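You operate a simulated robot arm through the tools that you are given. There is no shell and no other tool. Be economical: measure what you need, move in short steps, check, and stop when the job is done.

Carry out the task below with a simulated robot arm. There is one attempt and no reset: what you move stays moved.

TASK
Stack the carton marked "crocus" from the plywood board on top of the carton that says "tulip".
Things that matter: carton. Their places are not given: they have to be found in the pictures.

It is judged by the outcome, as a careful person would: the job done as asked, and still so three seconds after it is handed in. It fails if anything else is knocked over, pushed out of place, dropped, spilled or broken.

THE ROBOT
A 7-joint arm with a two-finger parallel gripper, fixed in place. Base frame: the origin is at the foot of the arm, x ahead of it, y to its left, z up; the work surface is at about z = 0. Lengths are in m, angles in rad, forces in N, time in s.
With the tool pointing down near the work surface it reaches from about 0.22 to 0.58 m from the base axis. Its first joint turns from -1.152 to 1.152 rad. Payload 2.5 kg.
Tool frame: the origin (TCP) lies between the finger pads and is the grasp point; the fingertips stand 0.023 m ahead of it; z points along the fingers, y is the line along which they close. The gripper opens to 0.094 m. The fingers are 0.038 m wide and 0.01 m thick; the gripper's body (0.054 by 0.096 m) begins 0.039 m behind the TCP.
Orientation is that of the tool frame in the base frame, as a unit quaternion [x, y, z, w]. With the fingers straight down and closing along the base's y, the tool's x points along the base's -x, its y along +y and its z along -z.

THE INTERFACE
- The arm moves only by the tool servo_tool. Its argument "rows" is a list that holds one entry, the list of rows, each a list of 7 numbers: the turn, a rotation vector about the tool's x, y, z in units of 4 degrees (1.0 is 4 degrees), then the shift along the tool's x, y, z in units of 50 mm (1.0 is 50 mm), then the closure, from 0 (fully open) to 1 (shut). In form: [[[ax, ay, az, tx, ty, tz, grip], ...]]. A call has 1 to 20 rows; each row shifts and turns the commanded pose from where the row before left it, along the tool's axes as they then stand. A call with a number of a shift or a turn outside -1 to 1 is refused whole. A row lasts 0.2 s, in which the tool goes at most 0.05 m and 0.15 rad; a call with a longer step from one row to the next is refused whole, and so is a gripper value outside its range. A pose out of reach is approached as far as the arm can. The call stops where the force on the tool passes 40 N (or 10 N more than at its start, if that is more) or the arm is blocked; 0.2 s more then pass. The fingers move at their own pace (about 0.108 m/s each) and stop on an object; they squeeze with about 28 N. The grip force told is the motor's: it shows also when the fingers shut on nothing. Time passes only in rows, and 0.2 s behind the last, so rows that do not move let the fingers close. It gives the time, the measured TCP pose, the force on the tool (base axes), the opening and the grip force at its end, in the units of the frame above (readings bear some noise).
- Cameras (640 x 400 px; columns grow to the right, rows downward): "scene" is fixed at [0.1264, -0.4155, 0.5377]; the picture's right is [0.75, -0.66, 0.00], its down [-0.41, -0.47, -0.78] and it looks along [0.51, 0.58, -0.63] (base axes); focal length 280 px, centre (320, 200). "wrist" rides on the gripper at [-0.039, 0, -0.044] in the tool frame; the picture's right is [0.00, -1.00, 0.00], its down [0.97, 0.00, -0.24] and it looks along [0.24, 0.00, 0.97] (tool axes); focal length 218 px, centre (320, 200).
- grab_frame(camera): a new picture of that camera. No time passes.
- pixel_to_xyz(camera, pixels): for up to 12 pixels [column, row] of the newest picture of that camera ("zoom" is the newest enlarged one), the place [x, y, z] in the base frame of the surface seen there, good to about 0.003 m. No time passes.
- close_up(camera, box): a new picture of the part [left, top, right, bottom] of that camera's present view, enlarged. No time passes.
- close_job(): hands the job in; it is judged then, once.

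Work in short steps. Measure before you move; look again where a grasp or a placing could have gone wrong, and mend it. You have 60 turns and 20 pictures in all, the two below and enlarged ones among them. Open the gripper and draw the arm clear of the work before you hand the job in, unless the task says otherwise; then end with one line.

The tools are called after "Request:" as a command line: name --argument value ..., lists and objects as JSON in quotes. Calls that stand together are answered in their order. servo_tool: Moves the arm, as the interface text tells. Its arguments: {"type":"object","properties":{"rows":{"type":"array","items":{"type":"array","items":{"type":"array","items":{"type":"number"}}}}},"required":["rows"]} The other tools are called the same way: grab_frame (camera) takes a picture; pixel_to_xyz (camera, pixels) gives the place of the surface under pixels of a picture; close_up (camera, box) takes an enlarged picture of a part of a camera's view; close_job () hands the job in.

At the start:

```text
clock: 0.0
tcp_pos: [0.356, -0.1422, 0.321]
tcp_rot: [0.0, 1.0, 0.0, -0.001]
force: [0.0, -0.6, -0.2]
opening: 0.0939
grasp_force: 0.1
```

scene: 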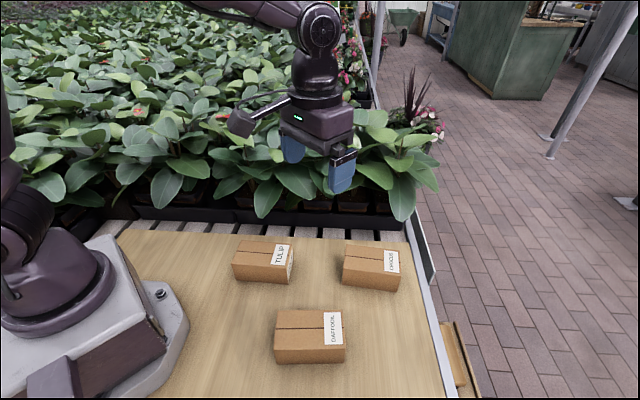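
wrist: 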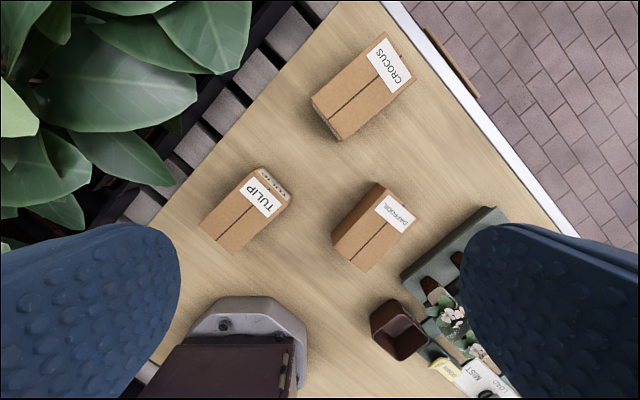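

The wrist picture shows CROCUS near (363,85), TULIP near (247,208), DAFFODIL near (375,225). I measure the corners of the crocus and tulip tops.

Request:
close_up --camera "scene" --box '[210, 220, 430, 380]'

Request:
close_up --camera "wrist" --box '[180, 20, 440, 280]'

```text
2.50 times, centred on (320, 300) of scene
```

zoom: 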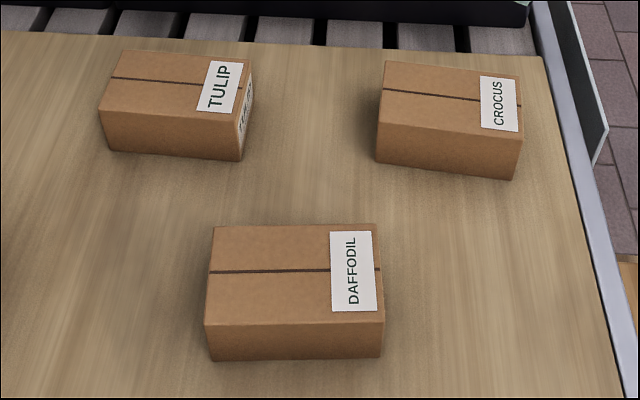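

```text
1.54 times, centred on (310, 150) of wrist
```

zoom: 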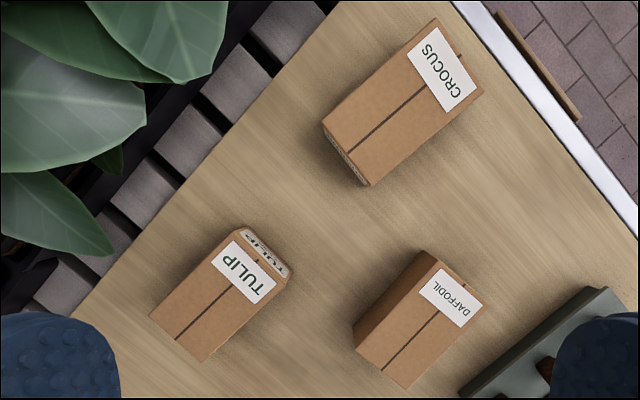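

Measuring the top corners in the newest zoom (crocus, then tulip, then a board spot).

Request:
pixel_to_xyz --camera "zoom" --pixels '[[435, 24], [478, 90], [371, 181], [327, 124], [400, 105], [233, 238], [276, 282], [203, 357], [154, 315], [215, 300], [320, 250], [375, 250]]'

Request:
pixel_to_xyz --camera "scene" --pixels '[[345, 245], [417, 251], [398, 274], [344, 269], [239, 242], [293, 245], [288, 266], [234, 262], [370, 260], [265, 253], [370, 286], [260, 279]]'

```text
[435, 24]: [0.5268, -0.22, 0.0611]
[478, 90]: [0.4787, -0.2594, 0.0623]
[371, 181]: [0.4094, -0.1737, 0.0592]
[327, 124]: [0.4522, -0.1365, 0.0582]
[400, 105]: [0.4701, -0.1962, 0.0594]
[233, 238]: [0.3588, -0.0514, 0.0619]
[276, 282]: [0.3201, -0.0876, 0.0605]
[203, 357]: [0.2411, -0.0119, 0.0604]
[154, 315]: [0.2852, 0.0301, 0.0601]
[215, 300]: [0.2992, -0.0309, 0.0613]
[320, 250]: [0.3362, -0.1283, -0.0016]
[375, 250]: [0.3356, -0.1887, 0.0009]
```

```text
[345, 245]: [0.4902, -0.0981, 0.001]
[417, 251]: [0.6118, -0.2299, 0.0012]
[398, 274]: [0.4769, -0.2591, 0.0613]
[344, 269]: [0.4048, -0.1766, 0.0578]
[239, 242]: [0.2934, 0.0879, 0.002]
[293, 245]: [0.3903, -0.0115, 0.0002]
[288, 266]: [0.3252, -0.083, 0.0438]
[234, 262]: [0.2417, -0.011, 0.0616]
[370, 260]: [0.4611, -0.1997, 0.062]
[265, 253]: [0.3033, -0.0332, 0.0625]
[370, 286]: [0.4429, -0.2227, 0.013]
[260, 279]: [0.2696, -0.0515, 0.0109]
```

Crocus centre is about (0.467,-0.197), top z≈0.061, long axis at about -49.8°; tulip centre (0.301,-0.030), long axis -46.3°. I turn the tool -50° about the vertical, then go above crocus.

Request:
servo_tool --rows '[[[0, 0, 1, 0, 0, 0, 0], [0, 0, 1, 0, 0, 0, 0], [0, 0, 1, 0, 0, 0, 0], [0, 0, 1, 0, 0, 0, 0], [0, 0, 1, 0, 0, 0, 0], [0, 0, 1, 0, 0, 0, 0], [0, 0, 1, 0, 0, 0, 0], [0, 0, 1, 0, 0, 0, 0], [0, 0, 1, 0, 0, 0, 0], [0, 0, 1, 0, 0, 0, 0], [0, 0, 1, 0, 0, 0, 0], [0, 0, 1, 0, 0, 0, 0], [0, 0, 0.475, 0, 0, 0, 0], [0, 0, 0, -0.568, 0.246, 0.5, 0], [0, 0, 0, -0.568, 0.246, 0.5, 0], [0, 0, 0, -0.568, 0.246, 0.5, 0], [0, 0, 0, -0.568, 0.246, 0.5, 0], [0, 0, 0, 0, 0, 0, 0]]]'

Request:
grab_frame --camera "wrist"

```text
clock: 3.8
tcp_pos: [0.4692, -0.1962, 0.2194]
tcp_rot: [0.422, 0.907, 0.001, 0.0]
force: [-0.2, 1.0, 0.5]
opening: 0.0942
grasp_force: 0.1
```

```text
15 pictures are left
```

wrist: 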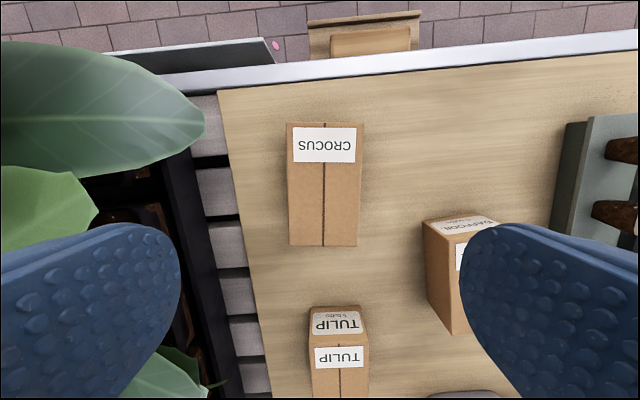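

Crocus is well aligned in view (top from (287,122) to (357,246)). Remeasuring its corners for a fine correction.

Request:
pixel_to_xyz --camera "wrist" --pixels '[[289, 126], [359, 128], [355, 243], [291, 243], [312, 345], [367, 345], [324, 185], [289, 185], [358, 185]]'

```text
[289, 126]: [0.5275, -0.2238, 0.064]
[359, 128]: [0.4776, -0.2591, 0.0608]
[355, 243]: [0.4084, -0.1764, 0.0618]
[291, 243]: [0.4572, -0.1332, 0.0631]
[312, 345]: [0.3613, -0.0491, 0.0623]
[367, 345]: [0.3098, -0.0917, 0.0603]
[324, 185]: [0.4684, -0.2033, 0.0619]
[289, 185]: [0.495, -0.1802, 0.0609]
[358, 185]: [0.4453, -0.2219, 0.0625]
```

Correct by ~-2.4 mm along tool y and descend to z≈0.036, then close.

Request:
servo_tool --rows '[[[0, 0, 0, -0.01, -0.048, 0.46, 0], [0, 0, 0, 0, 0, 0.46, 0], [0, 0, 0, 0, 0, 0.46, 0], [0, 0, 0, 0, 0, 0.46, 0], [0, 0, 0, 0, 0, 0.46, 0], [0, 0, 0, 0, 0, 0.46, 0], [0, 0, 0, 0, 0, 0.46, 0], [0, 0, 0, 0, 0, 0.448, 0], [0, 0, 0, 0, 0, 0, 0]]]'

```text
clock: 5.8
tcp_pos: [0.4681, -0.1998, 0.0374]
tcp_rot: [0.423, 0.906, 0.0, 0.0]
force: [-0.4, 0.2, -0.9]
opening: 0.0939
grasp_force: 0.0
```

No contact, at z 0.037. Closing and lifting slightly.

Request:
servo_tool --rows '[[[0, 0, 0, 0, 0, 0, 1], [0, 0, 0, 0, 0, 0, 1], [0, 0, 0, 0, 0, 0, 1], [0, 0, 0, 0, 0, 0, 1]]]'

Request:
servo_tool --rows '[[[0, 0, 0, 0, 0, -0.3, 1], [0, 0, 0, 0, 0, -0.4, 1], [0, 0, 0, 0, 0, -0.5, 1], [0, 0, 0, 0, 0, -0.5, 1], [0, 0, 0, 0, 0, -0.5, 1], [0, 0, 0, 0, 0, -0.5, 1], [0, 0, 0, 0, 0, 0, 1]]]'

Request:
grab_frame --camera "wrist"

Request:
grab_frame --camera "scene"

```text
clock: 6.8
tcp_pos: [0.4683, -0.1997, 0.0382]
tcp_rot: [0.422, 0.907, 0.0, 0.0]
force: [-0.5, 0.0, -0.5]
opening: 0.0696
grasp_force: 28.1
```

```text
clock: 8.4
tcp_pos: [0.4672, -0.201, 0.1739]
tcp_rot: [0.421, 0.907, 0.0, 0.0]
force: [0.1, 0.1, -1.4]
opening: 0.0699
grasp_force: 28.0
```

```text
14 pictures are left
```

wrist: 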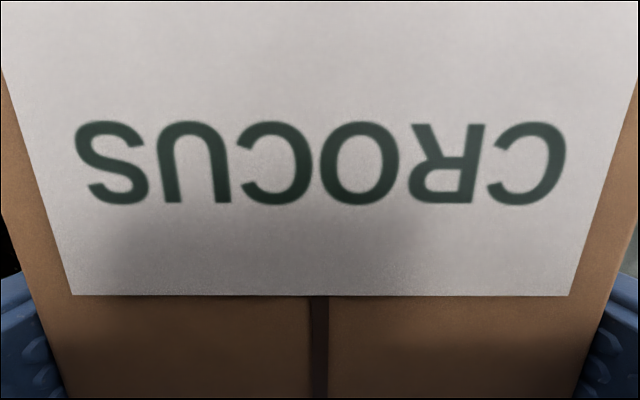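

```text
13 pictures are left
```

scene: 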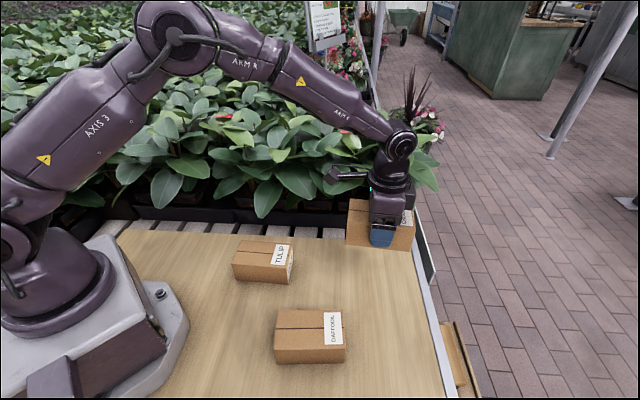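

Crocus is held (opening 0.070, 28 N). Before carrying, I refine tulip's pose with the scene camera.

Request:
close_up --camera "scene" --box '[216, 228, 312, 288]'

```text
6.67 times, centred on (264, 258) of scene
```

zoom: 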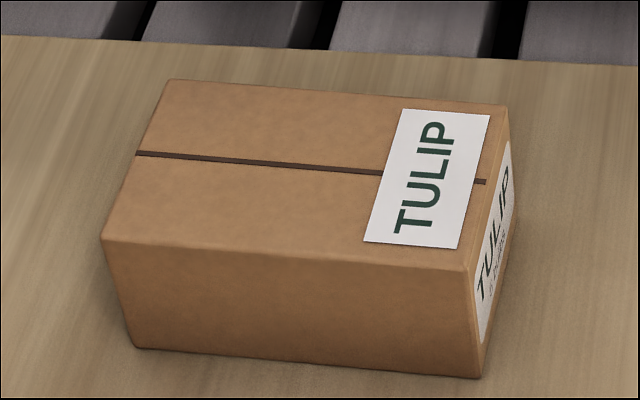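

Request:
pixel_to_xyz --camera "zoom" --pixels '[[173, 85], [500, 109], [462, 265], [108, 237], [141, 153], [480, 182], [340, 96], [285, 250], [310, 168]]'

```text
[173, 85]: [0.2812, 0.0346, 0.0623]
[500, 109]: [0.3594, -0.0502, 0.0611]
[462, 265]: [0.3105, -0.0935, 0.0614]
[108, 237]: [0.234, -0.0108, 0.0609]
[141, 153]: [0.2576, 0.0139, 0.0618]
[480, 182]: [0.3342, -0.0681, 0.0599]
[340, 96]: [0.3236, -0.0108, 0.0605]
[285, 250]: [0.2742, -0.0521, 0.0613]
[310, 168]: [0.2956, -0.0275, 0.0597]
```

Tulip: centre ≈(0.2985,-0.030), long axis ≈-47.5°, top 0.061. Turn 2.3° and carry the carton above it at present height.

Request:
servo_tool --rows '[[[0, 0, -0.575, 0, 0, 0, 1], [0, 0, 0, 0.3, -0.022, 0, 1], [0, 0, 0, 0.6, -0.022, 0, 1], [0, 0, 0, 0.6, -0.022, 0, 1], [0, 0, 0, 0.6, -0.022, 0, 1], [0, 0, 0, 0.6, -0.022, 0, 1], [0, 0, 0, 0.6, -0.022, 0, 1], [0, 0, 0, 0.6, -0.022, 0, 1], [0, 0, 0, 0.566, -0.022, 0, 1], [0, 0, 0, 0.3, 0, 0, 1], [0, 0, 0, 0, 0, 0, 1], [0, 0, 0, 0, 0, 0, 1]]]'

Request:
grab_frame --camera "scene"

```text
clock: 11.0
tcp_pos: [0.3004, -0.0285, 0.1732]
tcp_rot: [0.404, 0.915, 0.0, 0.0]
force: [-0.3, -1.0, -2.4]
opening: 0.0699
grasp_force: 27.9
```

```text
11 pictures are left
```

scene: 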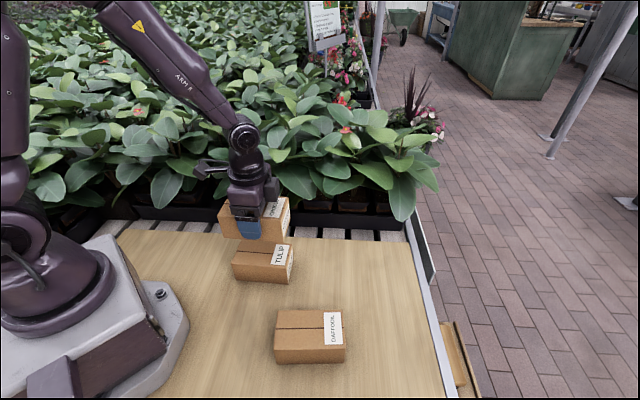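

Over tulip, off by about 3 mm. Correct and descend to z≈0.106 (a few mm above contact).

Request:
servo_tool --rows '[[[0, 0, 0, -0.03, -0.05, 0.2, 1], [0, 0, 0, 0, 0, 0.3, 1], [0, 0, 0, 0, 0, 0.3, 1], [0, 0, 0, 0, 0, 0.3, 1], [0, 0, 0, 0, 0, 0.24, 1], [0, 0, 0, 0, 0, 0, 1]]]'

Request:
close_up --camera "scene" --box '[200, 180, 328, 290]'

```text
clock: 12.4
tcp_pos: [0.2993, -0.0312, 0.1057]
tcp_rot: [0.403, 0.915, 0.001, 0.0]
force: [-0.2, -0.5, -1.6]
opening: 0.0699
grasp_force: 27.8
```

```text
3.64 times, centred on (264, 235) of scene
```

zoom: 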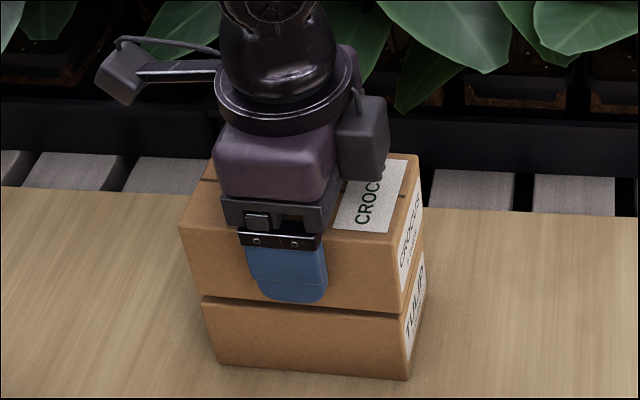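

Well aligned with a small gap. Lowering slowly toward contact.

Request:
servo_tool --rows '[[[0, 0, 0, 0, 0, 0.03, 1], [0, 0, 0, 0, 0, 0.03, 1], [0, 0, 0, 0, 0, 0.03, 1], [0, 0, 0, 0, 0, 0.02, 1], [0, 0, 0, 0, 0, 0, 1]]]'

```text
clock: 13.6
tcp_pos: [0.2984, -0.0325, 0.1004]
tcp_rot: [0.403, 0.915, 0.0, 0.0]
force: [0.1, -0.2, -1.6]
opening: 0.0698
grasp_force: 28.0
```

Request:
servo_tool --rows '[[[0, 0, 0, 0, 0, 0.015, 1], [0, 0, 0, 0, 0, 0.015, 1], [0, 0, 0, 0, 0, 0, 1]]]'

Request:
close_up --camera "scene" --box '[200, 180, 328, 290]'

```text
clock: 14.4
tcp_pos: [0.2991, -0.0324, 0.0975]
tcp_rot: [0.403, 0.915, 0.0, 0.0]
force: [0.6, 0.5, -2.5]
opening: 0.07
grasp_force: 28.1
```

```text
3.64 times, centred on (264, 235) of scene
```

zoom: 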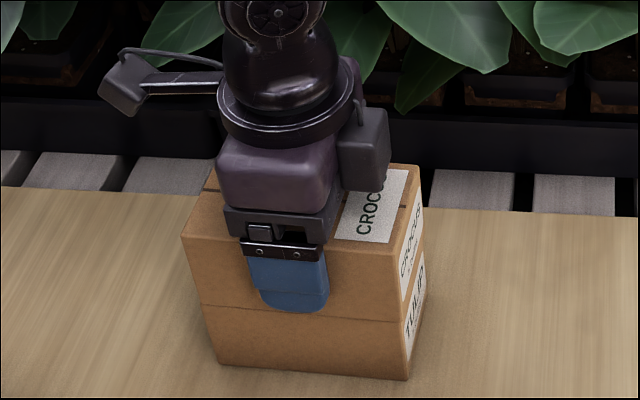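

The gap is almost closed, no load yet; one more tiny step.

Request:
servo_tool --rows '[[[0, 0, 0, 0, 0, 0.015, 1], [0, 0, 0, 0, 0, 0, 1], [0, 0, 0, 0, 0, 0, 1]]]'

```text
clock: 15.2
tcp_pos: [0.2997, -0.0322, 0.0974]
tcp_rot: [0.403, 0.915, 0.001, 0.002]
force: [-5.5, 1.4, 29.4]
opening: 0.0701
grasp_force: 27.7
```

Contact (29 N). Easing back 0.5 mm and opening.

Request:
servo_tool --rows '[[[0, 0, 0, 0, 0, -0.012, 1], [0, 0, 0, 0, 0, 0, 1]]]'

Request:
servo_tool --rows '[[[0, 0, 0, 0, 0, 0, 0.2], [0, 0, 0, 0, 0, 0, 0.1], [0, 0, 0, 0, 0, 0, 0], [0, 0, 0, 0, 0, 0, 0]]]'

Request:
close_up --camera "scene" --box '[200, 180, 328, 290]'

```text
clock: 15.8
tcp_pos: [0.2995, -0.0325, 0.0967]
tcp_rot: [0.403, 0.915, 0.0, 0.001]
force: [0.8, 2.0, 4.3]
opening: 0.0697
grasp_force: 28.3
```

```text
clock: 16.8
tcp_pos: [0.299, -0.033, 0.0985]
tcp_rot: [0.403, 0.915, 0.0, 0.0]
force: [-1.0, -0.2, -0.1]
opening: 0.094
grasp_force: 0.1
```

```text
3.64 times, centred on (264, 235) of scene
```

zoom: 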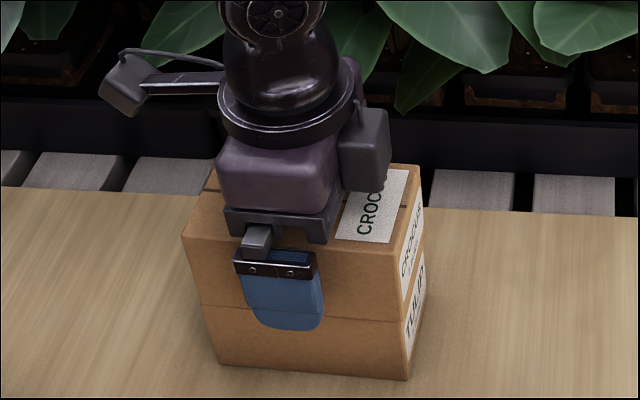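

Released and the stack stands squarely. Retreating straight up.

Request:
servo_tool --rows '[[[0, 0, 0, 0, 0, -0.2, 0], [0, 0, 0, 0, 0, -0.4, 0], [0, 0, 0, 0, 0, -0.5, 0], [0, 0, 0, 0, 0, -0.6, 0], [0, 0, 0, 0, 0, -0.7, 0], [0, 0, 0, 0, 0, -0.7, 0], [0, 0, 0, 0, 0, -0.7, 0], [0, 0, 0, -0.6, 0, 0, 0], [0, 0, 0, -0.7, 0, 0, 0], [0, 0, 0, -0.7, 0, 0, 0], [0, 0, 0, 0, 0, 0, 0]]]'

Request:
grab_frame --camera "scene"

```text
clock: 19.2
tcp_pos: [0.3668, -0.1047, 0.2894]
tcp_rot: [0.404, 0.915, 0.0, 0.0]
force: [-0.4, 0.7, -0.7]
opening: 0.094
grasp_force: 0.0
```

```text
7 pictures are left
```

scene: 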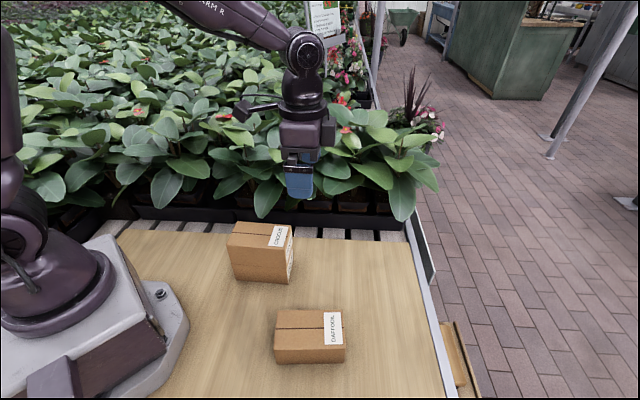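

The stack stands, daffodil is untouched, and the arm is clear; handing in.

Request:
close_job

```text
The job is handed in.
```

The "crocus" carton is stacked squarely on top of the "tulip" carton. The gripper is open and clear of the stack, and the "daffodil" carton was not touched.
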